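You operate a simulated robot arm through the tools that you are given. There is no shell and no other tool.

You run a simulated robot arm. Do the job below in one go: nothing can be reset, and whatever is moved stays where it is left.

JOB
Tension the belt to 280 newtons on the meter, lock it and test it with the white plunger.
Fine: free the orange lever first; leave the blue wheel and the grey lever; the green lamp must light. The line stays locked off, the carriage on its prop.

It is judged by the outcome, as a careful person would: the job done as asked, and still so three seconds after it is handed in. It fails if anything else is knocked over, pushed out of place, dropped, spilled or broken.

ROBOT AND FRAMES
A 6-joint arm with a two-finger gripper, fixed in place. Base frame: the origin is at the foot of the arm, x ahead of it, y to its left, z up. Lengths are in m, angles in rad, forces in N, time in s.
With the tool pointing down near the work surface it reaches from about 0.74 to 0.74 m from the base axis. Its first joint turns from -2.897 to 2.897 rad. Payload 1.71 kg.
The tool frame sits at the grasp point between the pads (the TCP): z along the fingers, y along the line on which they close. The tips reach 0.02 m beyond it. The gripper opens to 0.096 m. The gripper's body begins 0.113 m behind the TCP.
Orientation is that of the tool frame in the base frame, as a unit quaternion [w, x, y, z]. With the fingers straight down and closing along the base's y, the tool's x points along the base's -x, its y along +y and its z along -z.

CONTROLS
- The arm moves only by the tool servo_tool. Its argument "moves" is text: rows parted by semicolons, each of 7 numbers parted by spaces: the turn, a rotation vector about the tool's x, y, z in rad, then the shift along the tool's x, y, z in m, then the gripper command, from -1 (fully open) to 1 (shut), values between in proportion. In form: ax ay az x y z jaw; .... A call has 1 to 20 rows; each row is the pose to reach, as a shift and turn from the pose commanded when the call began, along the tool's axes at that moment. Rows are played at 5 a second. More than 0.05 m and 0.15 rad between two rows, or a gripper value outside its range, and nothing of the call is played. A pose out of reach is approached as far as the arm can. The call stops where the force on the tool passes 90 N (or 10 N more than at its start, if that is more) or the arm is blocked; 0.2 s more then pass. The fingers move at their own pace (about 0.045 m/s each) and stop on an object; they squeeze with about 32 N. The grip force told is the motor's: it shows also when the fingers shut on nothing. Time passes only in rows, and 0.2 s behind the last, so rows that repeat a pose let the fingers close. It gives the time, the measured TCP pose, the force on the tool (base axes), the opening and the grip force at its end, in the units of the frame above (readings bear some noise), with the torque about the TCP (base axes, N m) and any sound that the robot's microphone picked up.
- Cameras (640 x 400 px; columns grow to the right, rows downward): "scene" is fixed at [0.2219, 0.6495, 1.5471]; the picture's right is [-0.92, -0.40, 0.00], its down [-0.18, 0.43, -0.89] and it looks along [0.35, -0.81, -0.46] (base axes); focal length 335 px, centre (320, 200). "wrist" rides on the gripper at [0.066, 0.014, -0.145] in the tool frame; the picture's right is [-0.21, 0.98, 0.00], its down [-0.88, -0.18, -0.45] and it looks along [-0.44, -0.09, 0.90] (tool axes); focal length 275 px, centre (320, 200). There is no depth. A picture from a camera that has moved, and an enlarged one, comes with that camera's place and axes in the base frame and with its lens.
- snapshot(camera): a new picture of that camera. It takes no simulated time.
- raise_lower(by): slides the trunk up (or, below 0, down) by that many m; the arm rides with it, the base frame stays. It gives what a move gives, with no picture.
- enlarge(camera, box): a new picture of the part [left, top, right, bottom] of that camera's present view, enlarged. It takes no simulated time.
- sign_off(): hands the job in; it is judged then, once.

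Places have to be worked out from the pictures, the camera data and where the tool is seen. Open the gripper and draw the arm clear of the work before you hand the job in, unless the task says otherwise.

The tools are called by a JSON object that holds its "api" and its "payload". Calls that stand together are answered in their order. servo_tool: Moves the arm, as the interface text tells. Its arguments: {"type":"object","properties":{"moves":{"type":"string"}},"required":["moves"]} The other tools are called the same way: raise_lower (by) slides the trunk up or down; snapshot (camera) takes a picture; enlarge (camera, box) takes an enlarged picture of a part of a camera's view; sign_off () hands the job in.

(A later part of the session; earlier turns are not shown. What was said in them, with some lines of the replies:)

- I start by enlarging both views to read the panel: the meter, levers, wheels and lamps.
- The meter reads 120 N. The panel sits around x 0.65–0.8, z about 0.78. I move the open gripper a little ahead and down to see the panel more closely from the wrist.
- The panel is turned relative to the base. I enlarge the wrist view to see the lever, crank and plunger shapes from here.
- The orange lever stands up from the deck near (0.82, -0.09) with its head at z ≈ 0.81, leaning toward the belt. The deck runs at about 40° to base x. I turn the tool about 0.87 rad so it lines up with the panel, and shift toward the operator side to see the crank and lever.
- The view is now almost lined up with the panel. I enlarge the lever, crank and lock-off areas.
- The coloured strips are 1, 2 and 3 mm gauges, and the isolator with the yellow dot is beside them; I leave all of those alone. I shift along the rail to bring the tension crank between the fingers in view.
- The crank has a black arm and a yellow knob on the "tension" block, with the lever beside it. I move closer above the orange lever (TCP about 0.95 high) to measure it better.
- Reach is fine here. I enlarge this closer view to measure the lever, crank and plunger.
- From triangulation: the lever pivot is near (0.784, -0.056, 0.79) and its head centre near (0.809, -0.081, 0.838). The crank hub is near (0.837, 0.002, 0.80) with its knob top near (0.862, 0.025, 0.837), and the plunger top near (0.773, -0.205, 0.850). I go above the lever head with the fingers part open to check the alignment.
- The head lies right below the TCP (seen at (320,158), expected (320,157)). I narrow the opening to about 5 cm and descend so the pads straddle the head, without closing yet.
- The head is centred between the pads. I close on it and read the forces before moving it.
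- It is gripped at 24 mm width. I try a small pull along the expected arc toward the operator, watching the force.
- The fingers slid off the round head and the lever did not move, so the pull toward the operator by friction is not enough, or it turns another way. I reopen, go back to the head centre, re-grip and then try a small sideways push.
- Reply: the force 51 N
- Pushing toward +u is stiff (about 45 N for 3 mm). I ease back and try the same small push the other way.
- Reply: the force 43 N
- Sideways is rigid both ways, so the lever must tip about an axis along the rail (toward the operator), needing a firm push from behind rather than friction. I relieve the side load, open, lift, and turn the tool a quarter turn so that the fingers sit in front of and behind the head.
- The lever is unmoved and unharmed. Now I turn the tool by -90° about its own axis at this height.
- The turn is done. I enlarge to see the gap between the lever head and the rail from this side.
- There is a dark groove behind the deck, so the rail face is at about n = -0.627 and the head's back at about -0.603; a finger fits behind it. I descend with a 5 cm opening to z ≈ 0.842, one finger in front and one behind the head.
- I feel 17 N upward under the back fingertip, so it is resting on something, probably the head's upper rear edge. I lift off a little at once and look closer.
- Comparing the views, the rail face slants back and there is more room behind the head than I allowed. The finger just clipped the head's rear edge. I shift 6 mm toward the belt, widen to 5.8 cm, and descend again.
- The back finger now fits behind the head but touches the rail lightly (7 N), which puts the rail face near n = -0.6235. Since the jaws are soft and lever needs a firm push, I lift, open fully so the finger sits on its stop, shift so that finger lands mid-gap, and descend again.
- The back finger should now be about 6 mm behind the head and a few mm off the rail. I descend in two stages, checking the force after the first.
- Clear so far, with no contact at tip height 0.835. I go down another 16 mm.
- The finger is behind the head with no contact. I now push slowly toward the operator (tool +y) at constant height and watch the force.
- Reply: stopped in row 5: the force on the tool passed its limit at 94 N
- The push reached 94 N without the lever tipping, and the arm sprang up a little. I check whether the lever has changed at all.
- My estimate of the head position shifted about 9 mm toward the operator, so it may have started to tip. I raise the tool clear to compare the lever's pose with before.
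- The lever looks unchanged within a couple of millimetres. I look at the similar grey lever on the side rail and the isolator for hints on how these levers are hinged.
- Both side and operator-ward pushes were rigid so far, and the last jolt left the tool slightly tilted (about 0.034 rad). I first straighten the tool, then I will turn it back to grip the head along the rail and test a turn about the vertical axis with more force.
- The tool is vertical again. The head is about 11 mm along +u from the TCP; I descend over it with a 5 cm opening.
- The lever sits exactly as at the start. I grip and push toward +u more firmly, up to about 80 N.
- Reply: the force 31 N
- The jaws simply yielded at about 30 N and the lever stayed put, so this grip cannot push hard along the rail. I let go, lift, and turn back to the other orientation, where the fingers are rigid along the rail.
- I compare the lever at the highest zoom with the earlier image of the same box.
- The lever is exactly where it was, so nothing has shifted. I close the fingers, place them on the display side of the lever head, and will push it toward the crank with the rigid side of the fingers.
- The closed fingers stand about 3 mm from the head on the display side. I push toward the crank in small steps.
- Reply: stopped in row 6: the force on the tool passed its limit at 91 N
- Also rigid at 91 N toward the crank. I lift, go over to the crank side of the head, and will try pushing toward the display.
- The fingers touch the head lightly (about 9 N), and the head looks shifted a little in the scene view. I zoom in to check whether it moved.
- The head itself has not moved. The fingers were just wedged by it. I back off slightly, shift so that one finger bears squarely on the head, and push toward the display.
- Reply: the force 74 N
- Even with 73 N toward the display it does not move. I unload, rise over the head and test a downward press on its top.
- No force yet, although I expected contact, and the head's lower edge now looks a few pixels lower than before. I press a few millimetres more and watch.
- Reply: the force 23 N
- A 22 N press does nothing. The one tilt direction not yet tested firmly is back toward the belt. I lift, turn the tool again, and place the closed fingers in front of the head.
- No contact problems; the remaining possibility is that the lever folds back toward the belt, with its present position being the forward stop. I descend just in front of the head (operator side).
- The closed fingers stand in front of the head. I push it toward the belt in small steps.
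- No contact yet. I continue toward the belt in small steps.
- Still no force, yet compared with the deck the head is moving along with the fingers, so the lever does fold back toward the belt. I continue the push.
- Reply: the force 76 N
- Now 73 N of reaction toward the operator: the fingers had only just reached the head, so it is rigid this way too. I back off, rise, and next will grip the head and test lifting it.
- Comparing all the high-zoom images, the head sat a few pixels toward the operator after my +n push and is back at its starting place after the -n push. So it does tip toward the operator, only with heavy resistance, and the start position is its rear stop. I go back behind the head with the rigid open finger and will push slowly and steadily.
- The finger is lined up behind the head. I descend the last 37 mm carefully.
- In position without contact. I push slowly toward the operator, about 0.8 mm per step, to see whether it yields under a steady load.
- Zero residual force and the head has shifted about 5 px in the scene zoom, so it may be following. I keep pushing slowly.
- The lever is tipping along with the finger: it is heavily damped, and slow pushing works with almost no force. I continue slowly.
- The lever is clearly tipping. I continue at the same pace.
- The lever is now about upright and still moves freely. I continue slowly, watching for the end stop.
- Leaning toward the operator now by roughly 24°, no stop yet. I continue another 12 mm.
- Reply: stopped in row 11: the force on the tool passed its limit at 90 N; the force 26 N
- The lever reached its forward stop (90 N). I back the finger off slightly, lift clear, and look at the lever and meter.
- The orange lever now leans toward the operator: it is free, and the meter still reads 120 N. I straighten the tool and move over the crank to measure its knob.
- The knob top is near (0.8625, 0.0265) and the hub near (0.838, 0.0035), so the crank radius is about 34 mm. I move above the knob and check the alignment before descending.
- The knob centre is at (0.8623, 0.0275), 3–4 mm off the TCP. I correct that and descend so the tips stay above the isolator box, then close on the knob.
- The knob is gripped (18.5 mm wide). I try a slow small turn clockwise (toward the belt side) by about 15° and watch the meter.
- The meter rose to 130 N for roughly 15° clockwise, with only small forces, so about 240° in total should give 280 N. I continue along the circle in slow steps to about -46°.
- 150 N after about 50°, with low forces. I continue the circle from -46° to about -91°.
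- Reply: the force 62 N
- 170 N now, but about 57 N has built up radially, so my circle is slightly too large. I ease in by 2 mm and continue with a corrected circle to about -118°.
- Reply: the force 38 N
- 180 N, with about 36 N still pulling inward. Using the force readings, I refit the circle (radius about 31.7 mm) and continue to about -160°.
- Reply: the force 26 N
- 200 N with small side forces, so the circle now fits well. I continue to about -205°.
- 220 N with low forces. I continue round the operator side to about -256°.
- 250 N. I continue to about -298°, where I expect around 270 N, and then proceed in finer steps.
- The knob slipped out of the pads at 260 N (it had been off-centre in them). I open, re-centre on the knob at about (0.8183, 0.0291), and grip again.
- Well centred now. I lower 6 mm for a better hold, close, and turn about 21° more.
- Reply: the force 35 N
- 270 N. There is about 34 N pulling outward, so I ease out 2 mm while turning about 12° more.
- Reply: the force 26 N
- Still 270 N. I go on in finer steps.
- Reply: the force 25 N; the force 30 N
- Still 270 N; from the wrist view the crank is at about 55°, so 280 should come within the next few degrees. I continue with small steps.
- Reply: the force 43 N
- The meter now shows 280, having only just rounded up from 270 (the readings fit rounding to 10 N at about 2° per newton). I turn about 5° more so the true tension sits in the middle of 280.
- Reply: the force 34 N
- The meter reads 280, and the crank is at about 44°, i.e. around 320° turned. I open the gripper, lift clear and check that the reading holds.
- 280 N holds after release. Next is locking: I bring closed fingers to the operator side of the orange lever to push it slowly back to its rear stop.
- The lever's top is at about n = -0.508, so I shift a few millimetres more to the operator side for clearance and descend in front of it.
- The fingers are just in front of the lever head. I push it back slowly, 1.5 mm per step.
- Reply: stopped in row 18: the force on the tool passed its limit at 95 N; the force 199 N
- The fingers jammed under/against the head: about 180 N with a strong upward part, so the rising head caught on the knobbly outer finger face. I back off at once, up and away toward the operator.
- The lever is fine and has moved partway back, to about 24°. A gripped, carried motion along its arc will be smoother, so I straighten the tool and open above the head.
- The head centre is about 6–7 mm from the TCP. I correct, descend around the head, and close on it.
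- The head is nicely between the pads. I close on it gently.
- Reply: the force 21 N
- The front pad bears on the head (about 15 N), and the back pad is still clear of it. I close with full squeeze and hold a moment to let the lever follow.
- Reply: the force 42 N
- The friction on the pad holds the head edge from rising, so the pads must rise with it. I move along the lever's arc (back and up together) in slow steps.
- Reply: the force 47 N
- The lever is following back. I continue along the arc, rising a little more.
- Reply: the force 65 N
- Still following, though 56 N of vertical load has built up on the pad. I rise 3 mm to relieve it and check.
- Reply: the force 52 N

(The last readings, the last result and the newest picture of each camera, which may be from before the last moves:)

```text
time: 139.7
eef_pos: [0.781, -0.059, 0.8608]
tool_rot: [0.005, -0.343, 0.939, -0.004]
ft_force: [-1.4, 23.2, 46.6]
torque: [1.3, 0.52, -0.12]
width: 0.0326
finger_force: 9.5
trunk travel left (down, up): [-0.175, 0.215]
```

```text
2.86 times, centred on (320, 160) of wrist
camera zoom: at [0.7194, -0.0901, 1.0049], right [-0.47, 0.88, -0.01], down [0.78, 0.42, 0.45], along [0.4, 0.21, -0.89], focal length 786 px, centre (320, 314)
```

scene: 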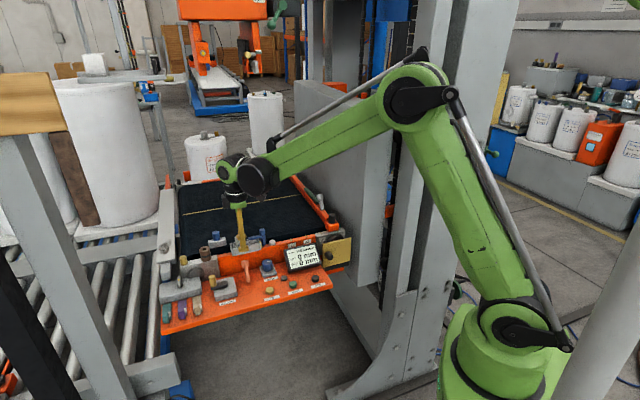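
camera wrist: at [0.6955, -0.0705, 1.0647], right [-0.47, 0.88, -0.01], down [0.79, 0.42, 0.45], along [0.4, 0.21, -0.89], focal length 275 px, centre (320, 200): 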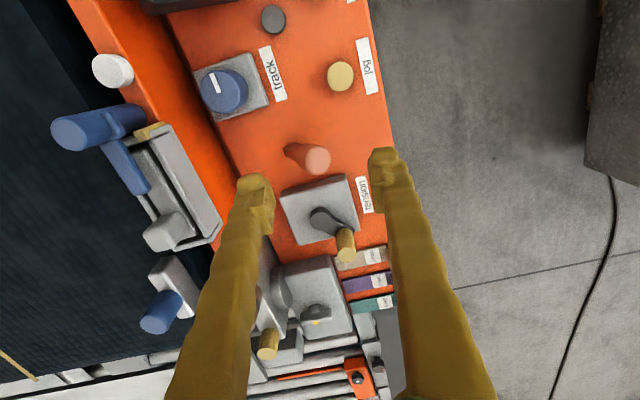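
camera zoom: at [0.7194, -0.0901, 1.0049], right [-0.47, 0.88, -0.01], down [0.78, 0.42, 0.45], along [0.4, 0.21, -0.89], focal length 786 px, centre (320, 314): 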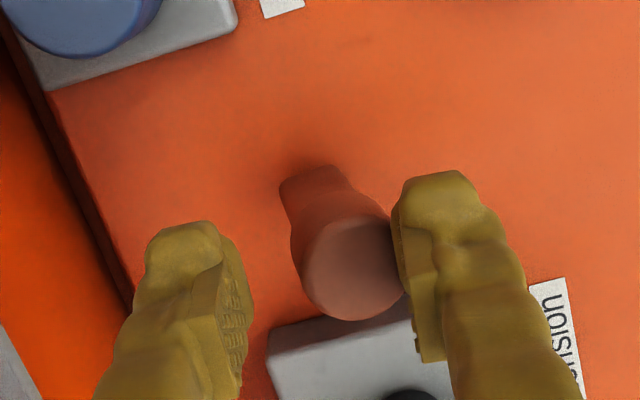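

The lever is near upright now (about 8° forward). I continue slowly backward with a small rise.

{"api": "servo_tool", "payload": {"moves": "0 0 0 0 -0.0013 -0.0008 0.6; 0 0 0 0 -0.0026 -0.0015 0.6; 0 0 0 0 -0.0039 -0.0021 0.6; 0 0 0 0 -0.0052 -0.0026 0.6; 0 0 0 0 -0.0065 -0.003 0.6; 0 0 0 0 -0.0078 -0.0033 0.6; 0 0 0 0 -0.0091 -0.0035 0.6; 0 0 0 0 -0.0104 -0.0036 0.6; 0 0 0 0 -0.0117 -0.0036 0.6; 0 0 0 0 -0.013 -0.0036 0.6; 0 0 0 0 -0.0143 -0.0036 0.6; 0 0 0 0 -0.0156 -0.0036 0.6; 0 0 0 0 -0.0156 -0.0036 0.6"}}

{"api": "enlarge", "payload": {"camera": "wrist", "box": [230, 90, 410, 230]}}

{"api": "enlarge", "payload": {"camera": "scene", "box": [200, 210, 310, 300]}}

```text
time: 142.5
eef_pos: [0.7923, -0.0719, 0.8653]
tool_rot: [0.005, -0.342, 0.94, -0.003]
ft_force: [1.5, 4.3, 54.9]
torque: [0.83, 0.23, -0.07]
width: 0.0196
finger_force: 0.6
trunk travel left (down, up): [-0.175, 0.215]
```

```text
2.86 times, centred on (320, 160) of wrist
camera zoom: at [0.7303, -0.1027, 1.0093], right [-0.47, 0.88, -0.01], down [0.78, 0.42, 0.45], along [0.4, 0.21, -0.89], focal length 786 px, centre (320, 314)
```

zoom: 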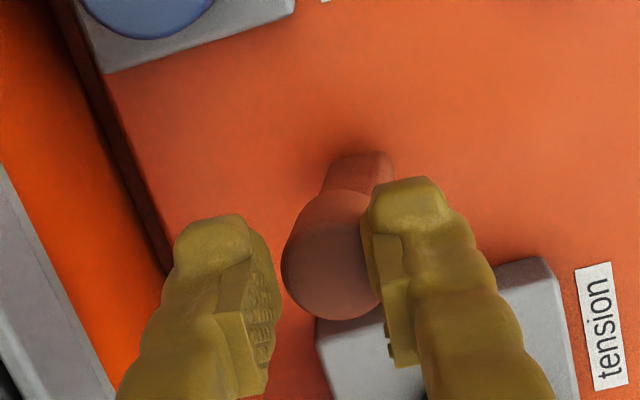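

```text
4.44 times, centred on (255, 255) of scene
camera zoom: at [0.2219, 0.6495, 1.5471], right [-0.92, -0.4, 0.0], down [-0.18, 0.43, -0.89], along [0.35, -0.81, -0.46], focal length 1488 px, centre (609, -44)
```

zoom: 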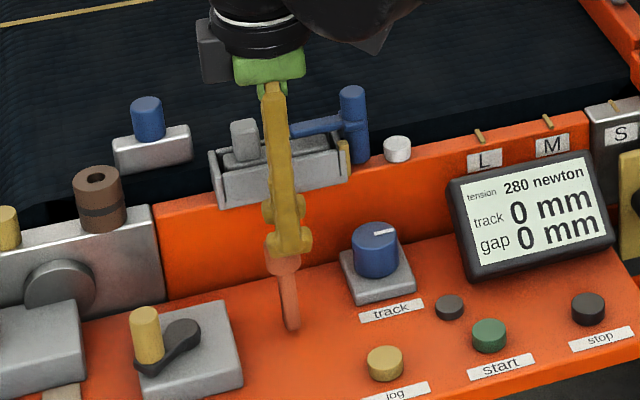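

The lever is now past upright (about -10°), but the fingers have ridden up onto its top. I lift off, move to its front side with closed fingers, and descend again.

{"api": "servo_tool", "payload": {"moves": "0 0 0 0 0 -0.015 0.6; 0 0 0 0 0.005 -0.035 0.8; 0 0 0 0 0.02 -0.035 1; 0 0 0 0 0.038 -0.035 1; 0 0 0 0 0.038 -0.035 1; 0 0 0 0 0.038 -0.01 1; 0 0 0 0 0.038 0.012 1; 0 0 0 0 0.038 0.026 1; 0 0 0 0 0.038 0.026 1"}}

{"api": "enlarge", "payload": {"camera": "wrist", "box": [230, 90, 410, 230]}}

{"api": "enlarge", "payload": {"camera": "scene", "box": [200, 210, 310, 300]}}

```text
time: 144.5
eef_pos: [0.769, -0.0446, 0.8361]
tool_rot: [0.004, -0.342, 0.94, -0.002]
ft_force: [-0.5, 0.1, -0.1]
torque: [-0.06, 0.01, -0.03]
width: 0.0
finger_force: 29.3
trunk travel left (down, up): [-0.175, 0.215]
```

```text
2.86 times, centred on (320, 160) of wrist
camera zoom: at [0.7072, -0.0749, 0.9812], right [-0.47, 0.88, -0.01], down [0.79, 0.42, 0.45], along [0.4, 0.21, -0.89], focal length 786 px, centre (320, 314)
```

zoom: 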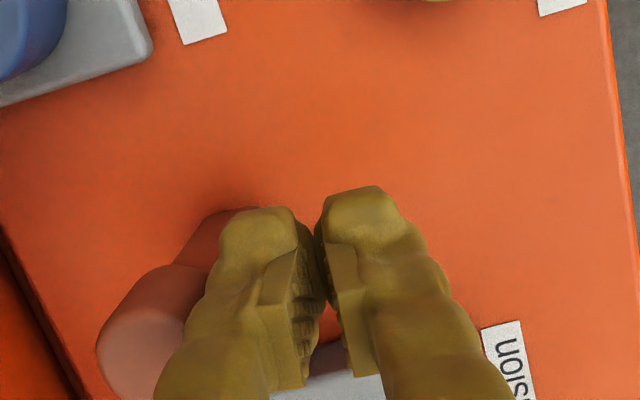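

```text
4.44 times, centred on (255, 255) of scene
camera zoom: at [0.2219, 0.6495, 1.5471], right [-0.92, -0.4, 0.0], down [-0.18, 0.43, -0.89], along [0.35, -0.81, -0.46], focal length 1488 px, centre (609, -44)
```

zoom: 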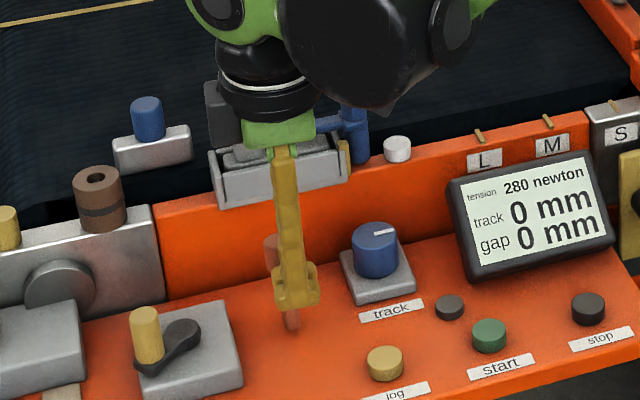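

The closed fingers are in front of the lever, which now leans backward. I push it slowly toward the rear stop.

{"api": "servo_tool", "payload": {"moves": "0 0 0 0 -0.0015 0 1; 0 0 0 0 -0.003 0 1; 0 0 0 0 -0.0045 0 1; 0 0 0 0 -0.006 0 1; 0 0 0 0 -0.0073 0 1; 0 0 0 0 -0.0086 0 1; 0 0 0 0 -0.0099 0 1; 0 0 0 0 -0.0112 0 1; 0 0 0 0 -0.0125 0 1; 0 0 0 0 -0.0138 0 1; 0 0 0 0 -0.0151 0 1; 0 0 0 0 -0.0164 0 1; 0 0 0 0 -0.0177 0 1; 0 0 0 0 -0.019 0 1; 0 0 0 0 -0.0203 0 1; 0 0 0 0 -0.0203 0 1"}}

{"api": "enlarge", "payload": {"camera": "wrist", "box": [230, 90, 410, 230]}}

{"api": "enlarge", "payload": {"camera": "scene", "box": [200, 210, 310, 300]}}

```text
time: 147.9
eef_pos: [0.7818, -0.0591, 0.8374]
tool_rot: [0.005, -0.342, 0.94, -0.002]
ft_force: [-0.3, 0.7, -0.4]
torque: [0.0, 0.01, 0.0]
width: 0.0
finger_force: 29.1
trunk travel left (down, up): [-0.175, 0.215]
```

```text
2.86 times, centred on (320, 160) of wrist
camera zoom: at [0.7211, -0.089, 0.9821], right [-0.47, 0.88, -0.01], down [0.79, 0.42, 0.45], along [0.4, 0.21, -0.89], focal length 786 px, centre (320, 314)
```

zoom: 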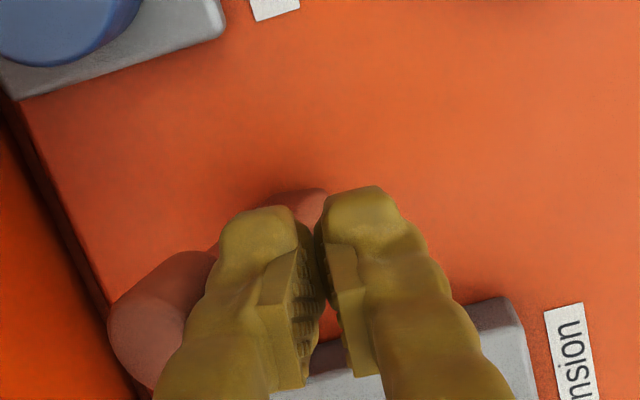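

```text
4.44 times, centred on (255, 255) of scene
camera zoom: at [0.2219, 0.6495, 1.5471], right [-0.92, -0.4, 0.0], down [-0.18, 0.43, -0.89], along [0.35, -0.81, -0.46], focal length 1488 px, centre (609, -44)
```

zoom: 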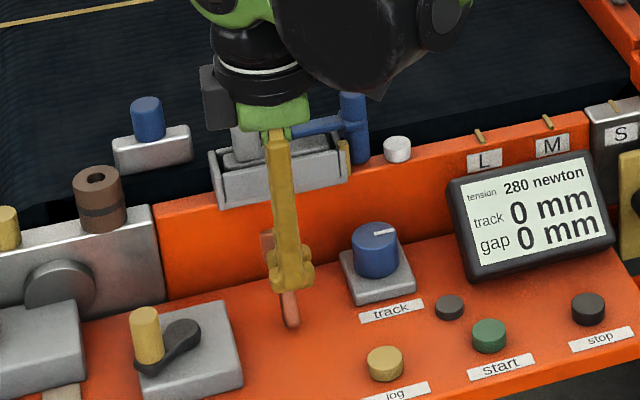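

No force and the lever follows. I continue toward the rear stop.

{"api": "servo_tool", "payload": {"moves": "0 0 0 0 -0.0013 0 1; 0 0 0 0 -0.0026 0 1; 0 0 0 0 -0.0039 0 1; 0 0 0 0 -0.0052 0 1; 0 0 0 0 -0.0065 0 1; 0 0 0 0 -0.0078 0 1; 0 0 0 0 -0.0091 0 1; 0 0 0 0 -0.0104 0 1; 0 0 0 0 -0.0117 0 1; 0 0 0 0 -0.013 0 1; 0 0 0 0 -0.014 0 1; 0 0 0 0 -0.015 0 1; 0 0 0 0 -0.016 0 1; 0 0 0 0 -0.017 0 1; 0 0 0 0 -0.017 0 1"}}

{"api": "enlarge", "payload": {"camera": "wrist", "box": [230, 90, 410, 230]}}

{"api": "enlarge", "payload": {"camera": "scene", "box": [200, 210, 310, 300]}}

```text
time: 151.1
eef_pos: [0.7908, -0.0703, 0.8392]
tool_rot: [0.005, -0.343, 0.939, -0.002]
ft_force: [-29.4, 44.3, 14.6]
torque: [0.46, 0.15, 0.46]
width: 0.0
finger_force: 29.6
trunk travel left (down, up): [-0.175, 0.215]
```

```text
2.86 times, centred on (320, 160) of wrist
camera zoom: at [0.7296, -0.1003, 0.9832], right [-0.47, 0.88, -0.01], down [0.78, 0.42, 0.45], along [0.4, 0.21, -0.89], focal length 786 px, centre (320, 314)
```

zoom: 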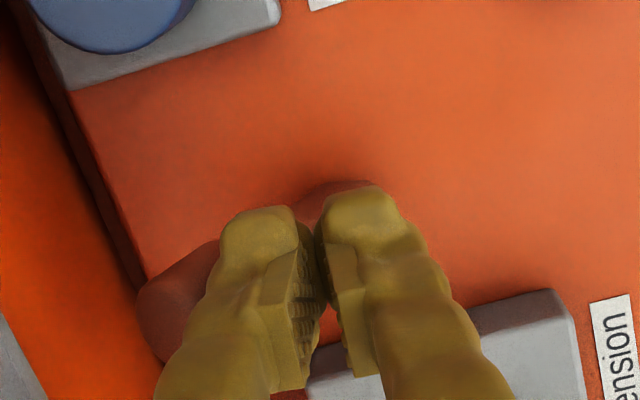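

```text
4.44 times, centred on (255, 255) of scene
camera zoom: at [0.2219, 0.6495, 1.5471], right [-0.92, -0.4, 0.0], down [-0.18, 0.43, -0.89], along [0.35, -0.81, -0.46], focal length 1488 px, centre (609, -44)
```

zoom: 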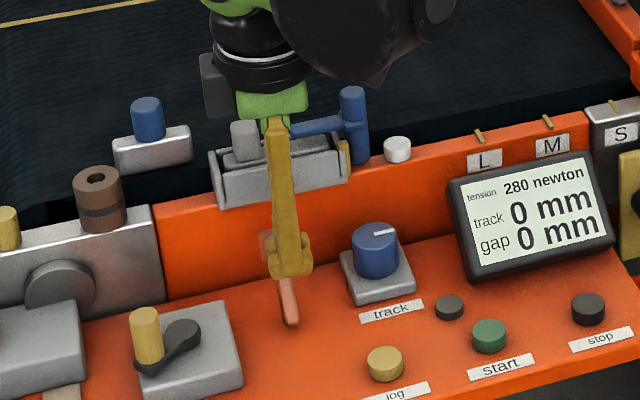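

A firm 53 N has built up, so the lever seems to be at its rear stop. I back off, lift clear and compare the lever with its original locked position.

{"api": "servo_tool", "payload": {"moves": "0 0 0 0 0.004 0 1; 0 0 0 0 0.01 0 1; 0 0 0 0 0.014 -0.03 1; 0 0 0 0 0.014 -0.07 1; 0 0 0 0 0.014 -0.1 1; 0 0 0 0 0.014 -0.1 1"}}

{"api": "enlarge", "payload": {"camera": "scene", "box": [225, 245, 265, 285]}}

{"api": "enlarge", "payload": {"camera": "scene", "box": [220, 220, 340, 300]}}

{"api": "snapshot", "payload": {"camera": "wrist"}}

```text
time: 152.5
eef_pos: [0.7829, -0.0614, 0.9352]
tool_rot: [0.004, -0.342, 0.94, -0.004]
ft_force: [0.3, 0.4, -0.1]
torque: [-0.06, 0.01, 0.0]
width: 0.0001
finger_force: 29.1
trunk travel left (down, up): [-0.175, 0.215]
```

```text
10.00 times, centred on (245, 265) of scene
camera zoom: at [0.2219, 0.6495, 1.5471], right [-0.92, -0.4, 0.0], down [-0.18, 0.43, -0.89], along [0.35, -0.81, -0.46], focal length 3348 px, centre (1070, -450)
```

zoom: 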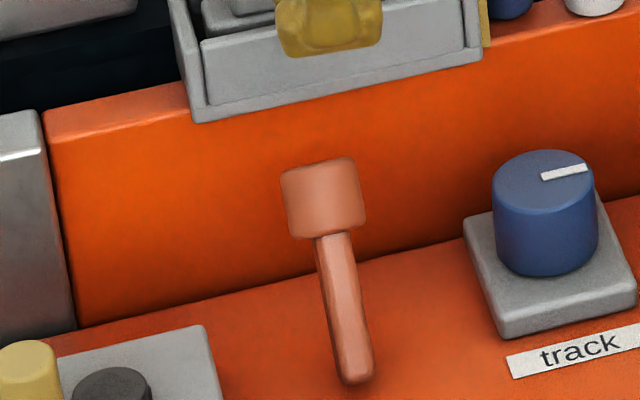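

```text
5.00 times, centred on (280, 260) of scene
camera zoom: at [0.2219, 0.6495, 1.5471], right [-0.92, -0.4, 0.0], down [-0.18, 0.43, -0.89], along [0.35, -0.81, -0.46], focal length 1674 px, centre (520, -100)
```

zoom: 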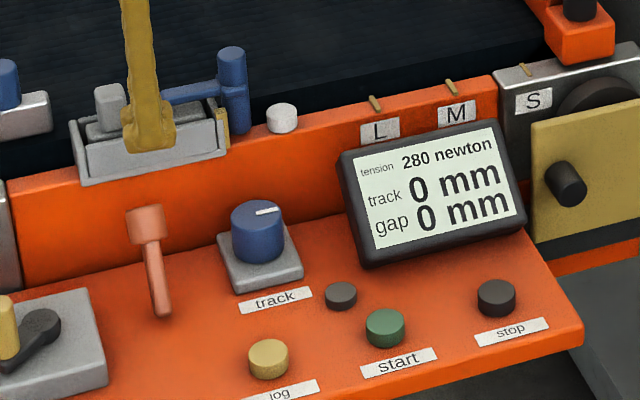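

```text
taken
camera wrist: at [0.7224, -0.0926, 1.0801], right [-0.47, 0.88, -0.01], down [0.79, 0.42, 0.45], along [0.4, 0.21, -0.89], focal length 275 px, centre (320, 200)
```

wrist: 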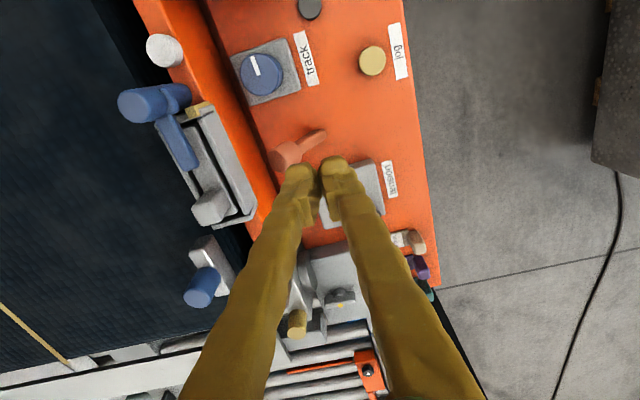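

Everything on the deck seems about 0.8 px lower in this view than before. I check whether the whole unit has shifted by comparing the same boxes as at the start.

{"api": "enlarge", "payload": {"camera": "scene", "box": [240, 220, 360, 310]}}

{"api": "enlarge", "payload": {"camera": "scene", "box": [220, 225, 310, 285]}}

{"api": "snapshot", "payload": {"camera": "scene"}}

{"api": "enlarge", "payload": {"camera": "scene", "box": [150, 230, 270, 330]}}

```text
4.44 times, centred on (300, 265) of scene
camera zoom: at [0.2219, 0.6495, 1.5471], right [-0.92, -0.4, 0.0], down [-0.18, 0.43, -0.89], along [0.35, -0.81, -0.46], focal length 1488 px, centre (409, -89)
```

zoom: 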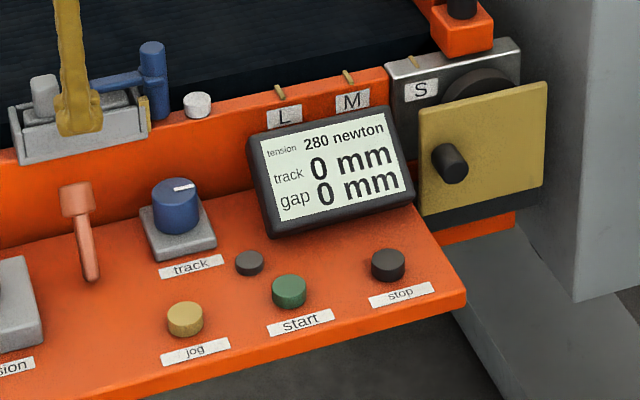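

```text
6.67 times, centred on (265, 255) of scene
camera zoom: at [0.2219, 0.6495, 1.5471], right [-0.92, -0.4, 0.0], down [-0.18, 0.43, -0.89], along [0.35, -0.81, -0.46], focal length 2232 px, centre (687, -167)
```

zoom: 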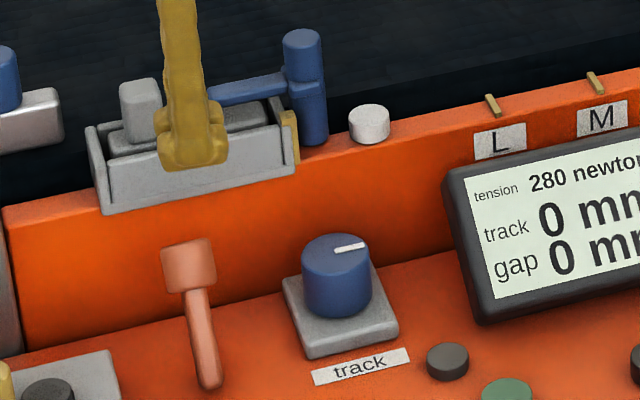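

```text
taken
```

scene: 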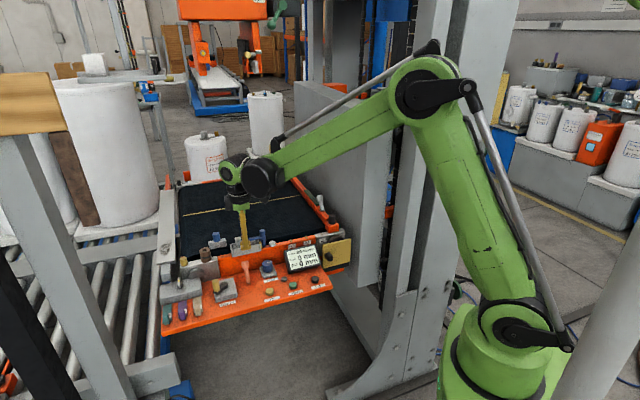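

```text
4.00 times, centred on (210, 280) of scene
camera zoom: at [0.2219, 0.6495, 1.5471], right [-0.92, -0.4, 0.0], down [-0.18, 0.43, -0.89], along [0.35, -0.81, -0.46], focal length 1339 px, centre (760, -120)
```

zoom: 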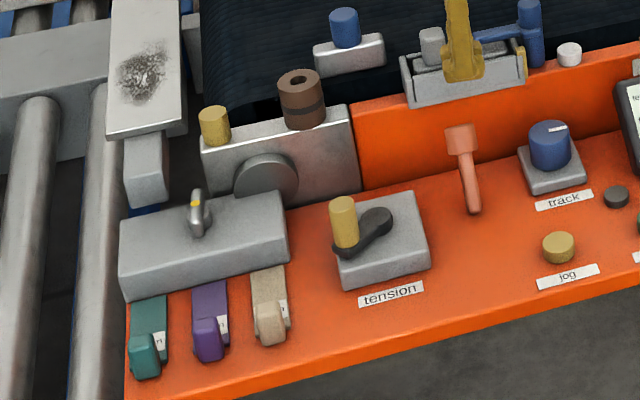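

{"api": "enlarge", "payload": {"camera": "scene", "box": [200, 210, 310, 300]}}

{"api": "enlarge", "payload": {"camera": "scene", "box": [180, 230, 320, 310]}}

{"api": "enlarge", "payload": {"camera": "scene", "box": [270, 230, 340, 280]}}

```text
4.44 times, centred on (255, 255) of scene
camera zoom: at [0.2219, 0.6495, 1.5471], right [-0.92, -0.4, 0.0], down [-0.18, 0.43, -0.89], along [0.35, -0.81, -0.46], focal length 1488 px, centre (609, -44)
```

zoom: 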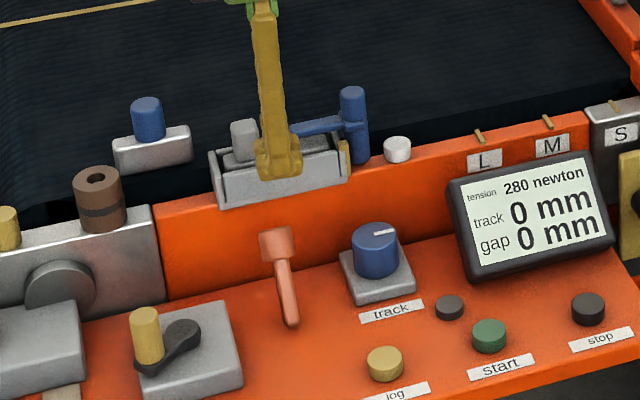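

```text
4.57 times, centred on (250, 270) of scene
camera zoom: at [0.2219, 0.6495, 1.5471], right [-0.92, -0.4, 0.0], down [-0.18, 0.43, -0.89], along [0.35, -0.81, -0.46], focal length 1531 px, centre (640, -120)
```

zoom: 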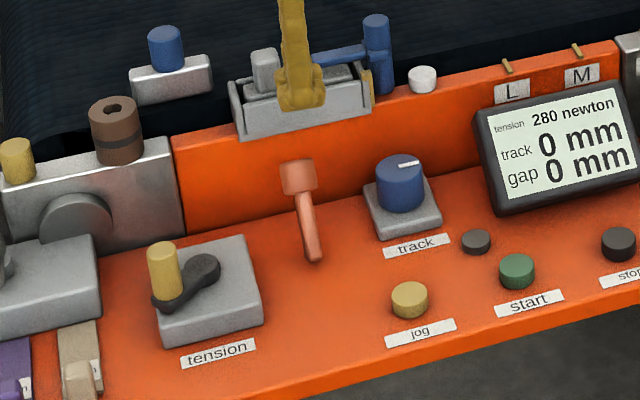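

```text
8.00 times, centred on (305, 255) of scene
camera zoom: at [0.2219, 0.6495, 1.5471], right [-0.92, -0.4, 0.0], down [-0.18, 0.43, -0.89], along [0.35, -0.81, -0.46], focal length 2678 px, centre (440, -240)
```

zoom: 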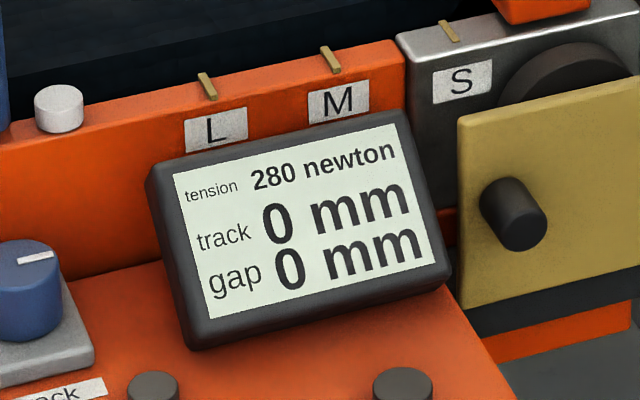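

Compared with the images from t=122 on, nothing has shifted since then; there is only a very small overall settling of the unit of a few millimetres at most since the start, likely from the load I put on the lever. The lever is back at its rear stop and the meter reads 280. I move on over the rail near the white plunger with closed fingers.

{"api": "servo_tool", "payload": {"moves": "-0.005 0.0024 0 0.02 -0.015 -0.02 1; -0.0103 0.0048 0 0.05 -0.037 -0.02 1; -0.0103 0.0048 0 0.08 -0.059 -0.02 1; -0.0103 0.0048 0 0.11 -0.081 -0.02 1; -0.0103 0.0048 0 0.14 -0.1035 -0.02 1; -0.0103 0.0048 0 0.14 -0.1035 -0.02 1"}}

{"api": "snapshot", "payload": {"camera": "wrist"}}

{"api": "enlarge", "payload": {"camera": "scene", "box": [220, 200, 340, 300]}}

```text
time: 153.9
eef_pos: [0.7427, -0.2286, 0.9543]
tool_rot: [0.0, -0.342, 0.94, 0.002]
ft_force: [0.6, 0.3, 1.0]
torque: [0.04, -0.03, -0.04]
width: 0.0003
finger_force: 29.6
trunk travel left (down, up): [-0.175, 0.215]
```

```text
taken
camera wrist: at [0.6836, -0.2614, 1.1], right [-0.47, 0.88, 0.0], down [0.79, 0.42, 0.45], along [0.39, 0.21, -0.9], focal length 275 px, centre (320, 200)
```

wrist: 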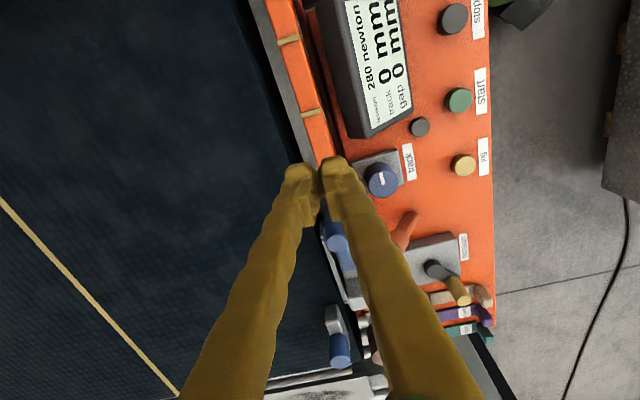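

```text
4.00 times, centred on (280, 250) of scene
camera zoom: at [0.2219, 0.6495, 1.5471], right [-0.92, -0.4, 0.0], down [-0.18, 0.43, -0.89], along [0.35, -0.81, -0.46], focal length 1339 px, centre (480, 0)
```

zoom: 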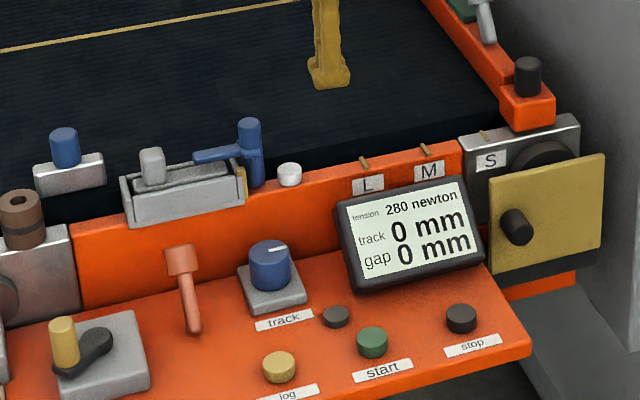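

The closed fingers hide the plunger from the wrist camera. I open them at this height to see it.

{"api": "servo_tool", "payload": {"moves": "0 0 0 0 0 0 0; 0 0 0 0 0 0 -0.8; 0 0 0 0 0 0 -1; 0 0 0 0 0 0 -1; 0 0 0 0 0 0 -1; 0 0 0 0 0 0 -1"}}

{"api": "snapshot", "payload": {"camera": "wrist"}}

{"api": "enlarge", "payload": {"camera": "wrist", "box": [250, 100, 400, 230]}}

```text
time: 155.3
eef_pos: [0.7439, -0.2299, 0.9539]
tool_rot: [0.0, -0.342, 0.94, 0.001]
ft_force: [-0.7, 0.2, -0.2]
torque: [-0.01, -0.02, 0.02]
width: 0.0961
finger_force: 0.0
trunk travel left (down, up): [-0.175, 0.215]
```

```text
taken
camera wrist: at [0.6839, -0.2605, 1.1001], right [-0.47, 0.88, 0.0], down [0.79, 0.42, 0.45], along [0.39, 0.21, -0.9], focal length 275 px, centre (320, 200)
```

wrist: 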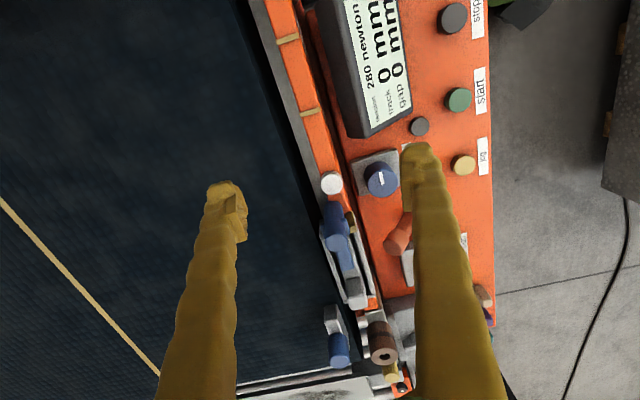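

```text
3.08 times, centred on (325, 165) of wrist
camera zoom: at [0.6839, -0.2605, 1.1001], right [-0.47, 0.88, 0.0], down [0.79, 0.42, 0.45], along [0.39, 0.21, -0.9], focal length 847 px, centre (305, 308)
```

zoom: 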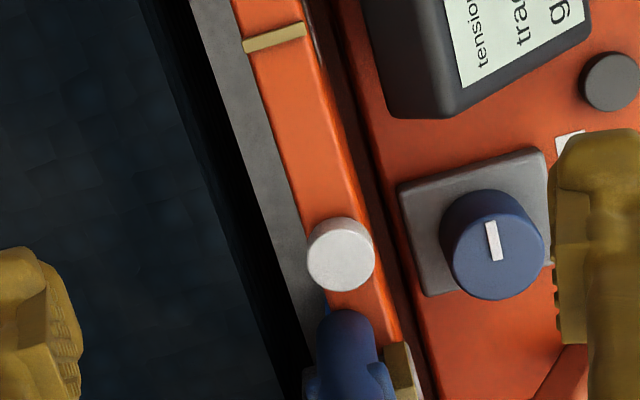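

The plunger top is at about (0.775, -0.200), with the blue T about 26 mm further along +u. I close the fingers, move above the plunger, offset 4 mm away from the T, and lower to just above it.

{"api": "servo_tool", "payload": {"moves": "0 0 0 -0.01 0 0 0; 0 0 0 -0.02 0.001 0 1; 0 0 0 -0.03 0.002 0 1; 0 0 0 -0.039 0.0029 0 1; 0 0 0 -0.039 0.0029 0 1; 0 0 0 -0.039 0.0029 0 1; 0 0 0 -0.039 0.0029 0.03 1; 0 0 0 -0.039 0.0029 0.055 1; 0 0 0 -0.039 0.0029 0.072 1; 0 0 0 -0.039 0.0029 0.072 1"}}

{"api": "enlarge", "payload": {"camera": "scene", "box": [240, 205, 310, 265]}}

{"api": "snapshot", "payload": {"camera": "wrist"}}

```text
time: 157.5
eef_pos: [0.7705, -0.2034, 0.8839]
tool_rot: [0.001, -0.342, 0.94, 0.001]
ft_force: [0.3, 0.1, 0.4]
torque: [0.01, 0.02, -0.01]
width: 0.0001
finger_force: 29.3
trunk travel left (down, up): [-0.175, 0.215]
```

```text
6.67 times, centred on (275, 235) of scene
camera zoom: at [0.2219, 0.6495, 1.5471], right [-0.92, -0.4, 0.0], down [-0.18, 0.43, -0.89], along [0.35, -0.81, -0.46], focal length 2232 px, centre (620, -33)
```

zoom: 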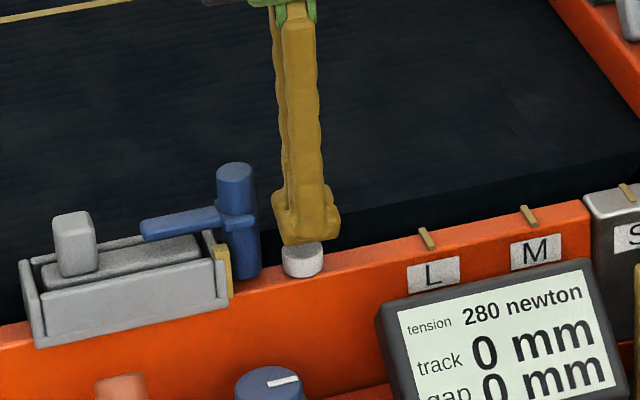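

```text
taken
camera wrist: at [0.7111, -0.2346, 1.0281], right [-0.47, 0.88, 0.0], down [0.79, 0.42, 0.45], along [0.39, 0.21, -0.9], focal length 275 px, centre (320, 200)
```

wrist: 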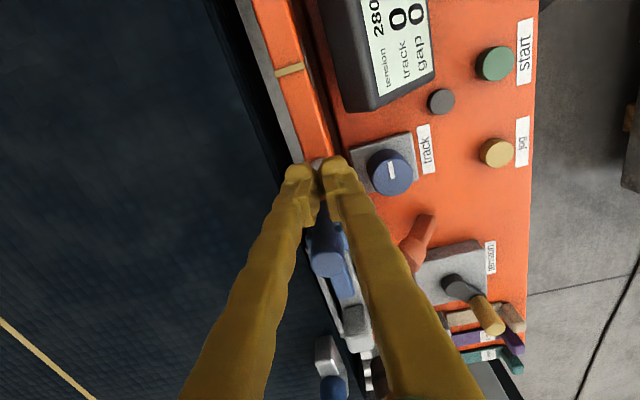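

The closed fingertips are right over the plunger. I lower slowly to touch it and start pressing.

{"api": "servo_tool", "payload": {"moves": "0 0 0 0 0 0.004 1; 0 0 0 0 0 0.008 1; 0 0 0 0 0 0.011 1; 0 0 0 0 0 0.013 1; 0 0 0 0 0 0.014 1; 0 0 0 0 0 0.015 1; 0 0 0 0 0 0.016 1; 0 0 0 0 0 0.017 1; 0 0 0 0 0 0.018 1; 0 0 0 0 0 0.018 1"}}

{"api": "enlarge", "payload": {"camera": "scene", "box": [230, 205, 330, 300]}}

```text
time: 159.7
eef_pos: [0.7704, -0.2032, 0.8672]
tool_rot: [0.001, -0.342, 0.94, 0.001]
ft_force: [0.6, -0.8, 2.7]
torque: [-0.01, -0.04, -0.01]
width: 0.006
finger_force: 29.8
trunk travel left (down, up): [-0.175, 0.215]
heard: click
```

```text
4.21 times, centred on (280, 252) of scene
camera zoom: at [0.2219, 0.6495, 1.5471], right [-0.92, -0.4, 0.0], down [-0.18, 0.43, -0.89], along [0.35, -0.81, -0.46], focal length 1410 px, centre (488, -21)
```

zoom: 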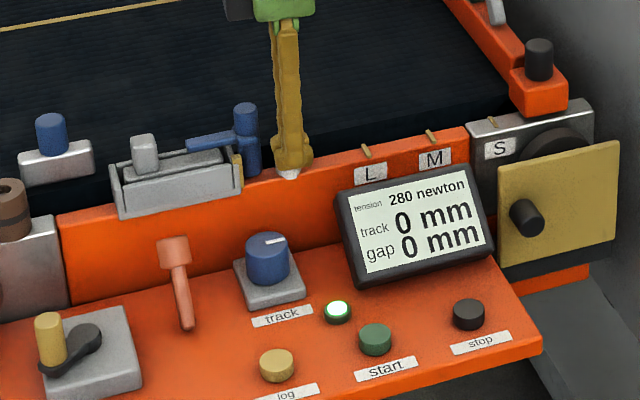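

A click, and the green lamp is lit with the meter at 280. I lift straight off the plunger and check the lamp stays lit.

{"api": "servo_tool", "payload": {"moves": "0 0 0 0 0 -0.004 1; 0 0 0 0 0 -0.01 1; 0 0 0 0 0 -0.03 1; 0 0 0 0 0 -0.06 1; 0 0 0 0 0 -0.09 1; 0 0 0 0 0 -0.09 1"}}

{"api": "enlarge", "payload": {"camera": "scene", "box": [230, 205, 330, 300]}}

{"api": "enlarge", "payload": {"camera": "scene", "box": [225, 245, 265, 285]}}

```text
time: 161.1
eef_pos: [0.7703, -0.2017, 0.958]
tool_rot: [0.0, -0.342, 0.94, 0.001]
ft_force: [0.0, -1.4, -0.5]
torque: [-0.02, -0.04, 0.0]
width: 0.0
finger_force: 29.1
trunk travel left (down, up): [-0.175, 0.215]
```

```text
4.21 times, centred on (280, 252) of scene
camera zoom: at [0.2219, 0.6495, 1.5471], right [-0.92, -0.4, 0.0], down [-0.18, 0.43, -0.89], along [0.35, -0.81, -0.46], focal length 1410 px, centre (488, -21)
```

zoom: 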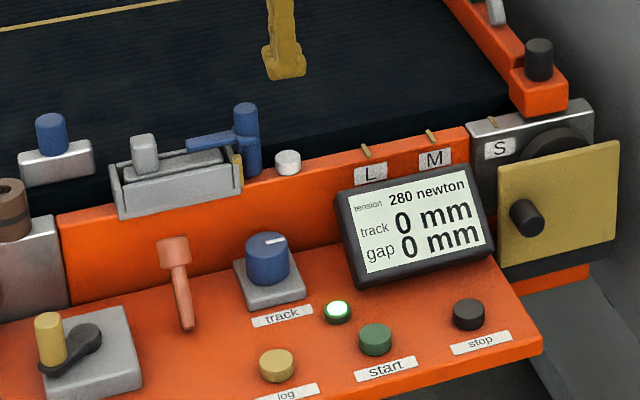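

```text
10.00 times, centred on (245, 265) of scene
camera zoom: at [0.2219, 0.6495, 1.5471], right [-0.92, -0.4, 0.0], down [-0.18, 0.43, -0.89], along [0.35, -0.81, -0.46], focal length 3348 px, centre (1070, -450)
```

zoom: 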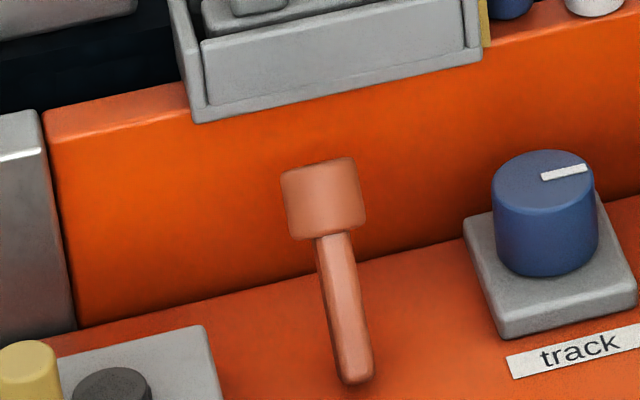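

The lamp stays lit, the meter reads 280 and the lever is back in its locked position. I open the gripper, draw the arm back up and clear, and check the rest of the scene.

{"api": "servo_tool", "payload": {"moves": "0 0 0 0.01 0 -0.03 0.5; 0 0 0 0.03 0.01 -0.07 0; 0 0 0 0.06 0.03 -0.11 -0.5; 0 0 0 0.1 0.05 -0.13 -1; 0 0 0 0.14 0.07 -0.15 -1; 0 0 0 0.18 0.09 -0.17 -1; 0 0 0 0.2 0.11 -0.2 -1; 0 0 0 0.22 0.13 -0.22 -1; 0 0 0 0.22 0.13 -0.22 -1"}}

{"api": "snapshot", "payload": {"camera": "scene"}}

{"api": "enlarge", "payload": {"camera": "scene", "box": [150, 160, 370, 340]}}

{"api": "snapshot", "payload": {"camera": "wrist"}}

```text
refused: row 3 steps farther than a row can; nothing moved
```

```text
taken
```

scene: 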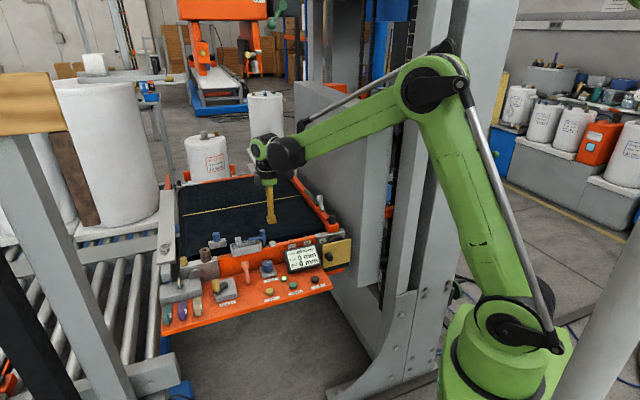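

```text
2.22 times, centred on (260, 250) of scene
camera zoom: at [0.2219, 0.6495, 1.5471], right [-0.92, -0.4, 0.0], down [-0.18, 0.43, -0.89], along [0.35, -0.81, -0.46], focal length 744 px, centre (453, 89)
```

zoom: 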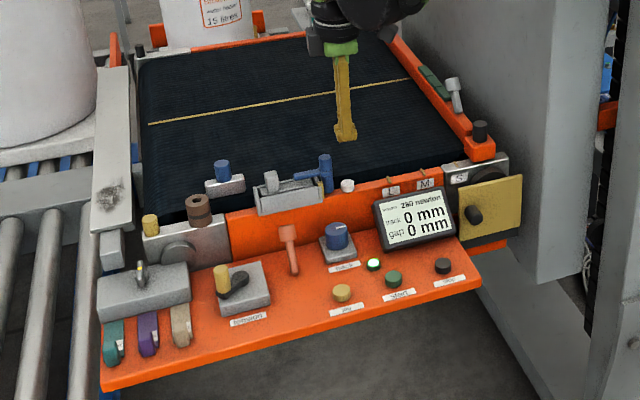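

```text
taken
camera wrist: at [0.7104, -0.2334, 1.1029], right [-0.47, 0.88, 0.0], down [0.79, 0.42, 0.45], along [0.39, 0.21, -0.9], focal length 275 px, centre (320, 200)
```

wrist: 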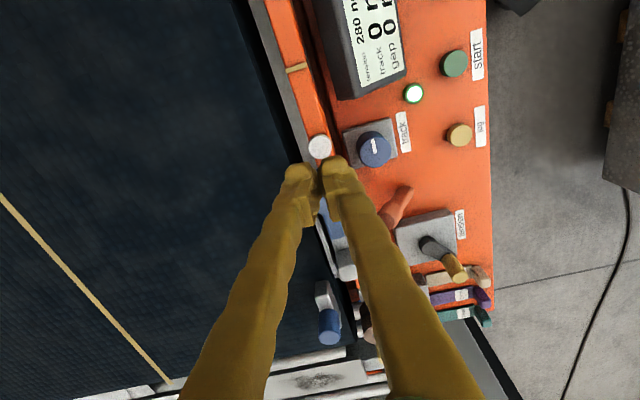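

The call was refused because a step was too long, so nothing moved. I retreat with smaller steps: up first, then back toward the arm's start position, opening the gripper on the way.

{"api": "servo_tool", "payload": {"moves": "0 0 0 0 0 -0.03 1; 0 0 0 0 0 -0.065 0.5; 0 0 0 0 0 -0.1 0; 0 0 0 0.028 0.0268 -0.115 -0.5; 0 0 0 0.056 0.0536 -0.13 -1; 0 0 0 0.084 0.0804 -0.145 -1; 0 0 0 0.112 0.1072 -0.16 -1; 0 0 0 0.14 0.134 -0.175 -1; 0 0 0 0.168 0.1608 -0.19 -1; 0 0 0 0.196 0.1876 -0.205 -1; 0 0 0 0.224 0.2144 -0.22 -1; 0 0 0 0.224 0.2144 -0.22 -1"}}

{"api": "snapshot", "payload": {"camera": "scene"}}

{"api": "enlarge", "payload": {"camera": "scene", "box": [150, 160, 370, 340]}}

{"api": "enlarge", "payload": {"camera": "scene", "box": [225, 245, 265, 285]}}

{"api": "enlarge", "payload": {"camera": "scene", "box": [240, 220, 360, 310]}}

```text
time: 163.7
eef_pos: [0.4622, -0.1803, 1.1785]
tool_rot: [-0.001, -0.342, 0.94, 0.001]
ft_force: [-0.7, -0.1, 0.3]
torque: [-0.01, 0.02, -0.01]
width: 0.0959
finger_force: 0.0
trunk travel left (down, up): [-0.175, 0.215]
```

```text
taken
```

scene: 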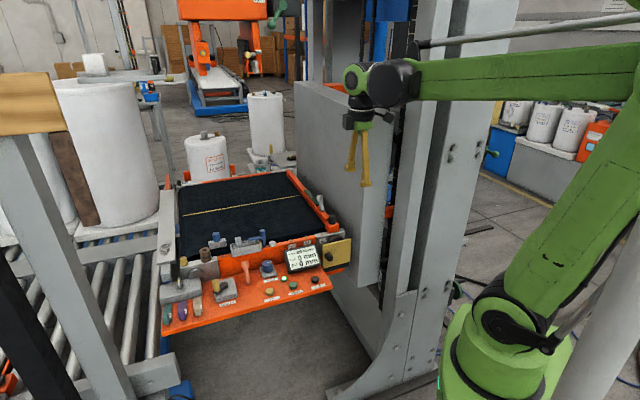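

```text
2.22 times, centred on (260, 250) of scene
camera zoom: at [0.2219, 0.6495, 1.5471], right [-0.92, -0.4, 0.0], down [-0.18, 0.43, -0.89], along [0.35, -0.81, -0.46], focal length 744 px, centre (453, 89)
```

zoom: 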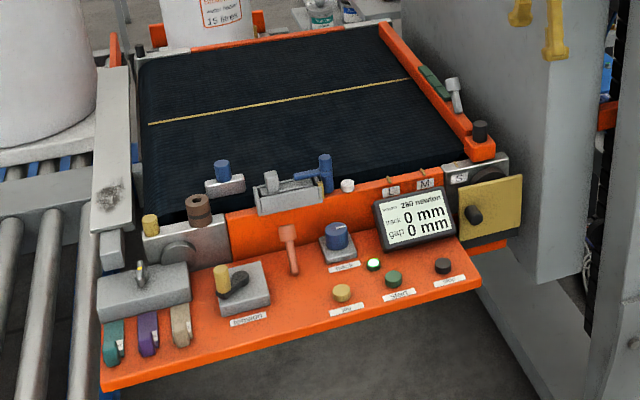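

```text
10.00 times, centred on (245, 265) of scene
camera zoom: at [0.2219, 0.6495, 1.5471], right [-0.92, -0.4, 0.0], down [-0.18, 0.43, -0.89], along [0.35, -0.81, -0.46], focal length 3348 px, centre (1070, -450)
```

zoom: 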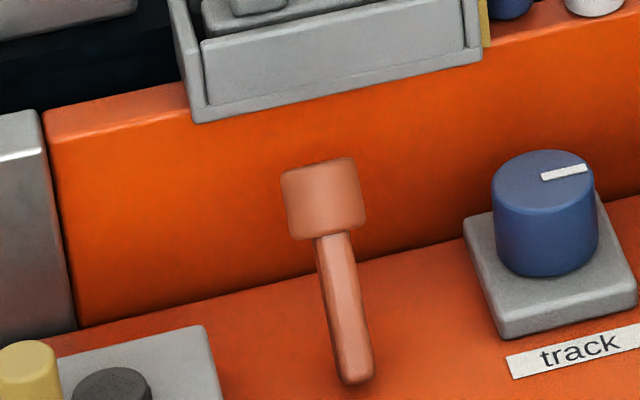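

```text
4.44 times, centred on (300, 265) of scene
camera zoom: at [0.2219, 0.6495, 1.5471], right [-0.92, -0.4, 0.0], down [-0.18, 0.43, -0.89], along [0.35, -0.81, -0.46], focal length 1488 px, centre (409, -89)
```

zoom: 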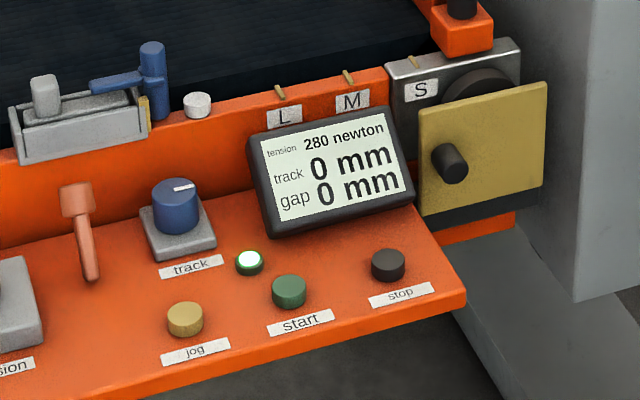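

The lamp is green and still lit, and the meter reads 280 N with track and gap at 0 mm. The orange lever is back at its locked stop. The blue wheel, grey lever, isolator and gauges look as they did at the start. The gripper is open and the arm is clear, so I hand in the job.

{"api": "sign_off", "payload": {}}

```text
The job is handed in.
```

The job is handed in: the belt is at 280 N on the meter and locked. The white plunger clicked when pressed, and the green lamp came on and stayed lit.

- **Order:** I freed the orange lever first, turned the crank until the meter read 280, then pushed the lever back to its rear stop and tested. The meter appears to round to the nearest 10 N, so I turned the crank about 5° past the point where it first showed 280. By my estimate that leaves the true tension near 280.
- **Left alone:** I did not touch the blue wheel, the grey lever or the isolator. They look as they did at the start, and track and gap still read 0 mm.
- **Hard pushes on the lever:** the orange lever moves only when pushed slowly. Before I found that out I pushed it at about 90 N in several directions, and the fingers later jammed against it at nearly 200 N.
- **Small shift of the unit:** compared with the first pictures, the whole deck and belt unit sits roughly 3 to 4 mm lower. This probably came from those loads. I saw no further movement in the last comparisons, but I could not see the prop itself, so I cannot confirm how the carriage is sitting on it.

The gripper is open and the arm is back near its starting position, clear of the work.
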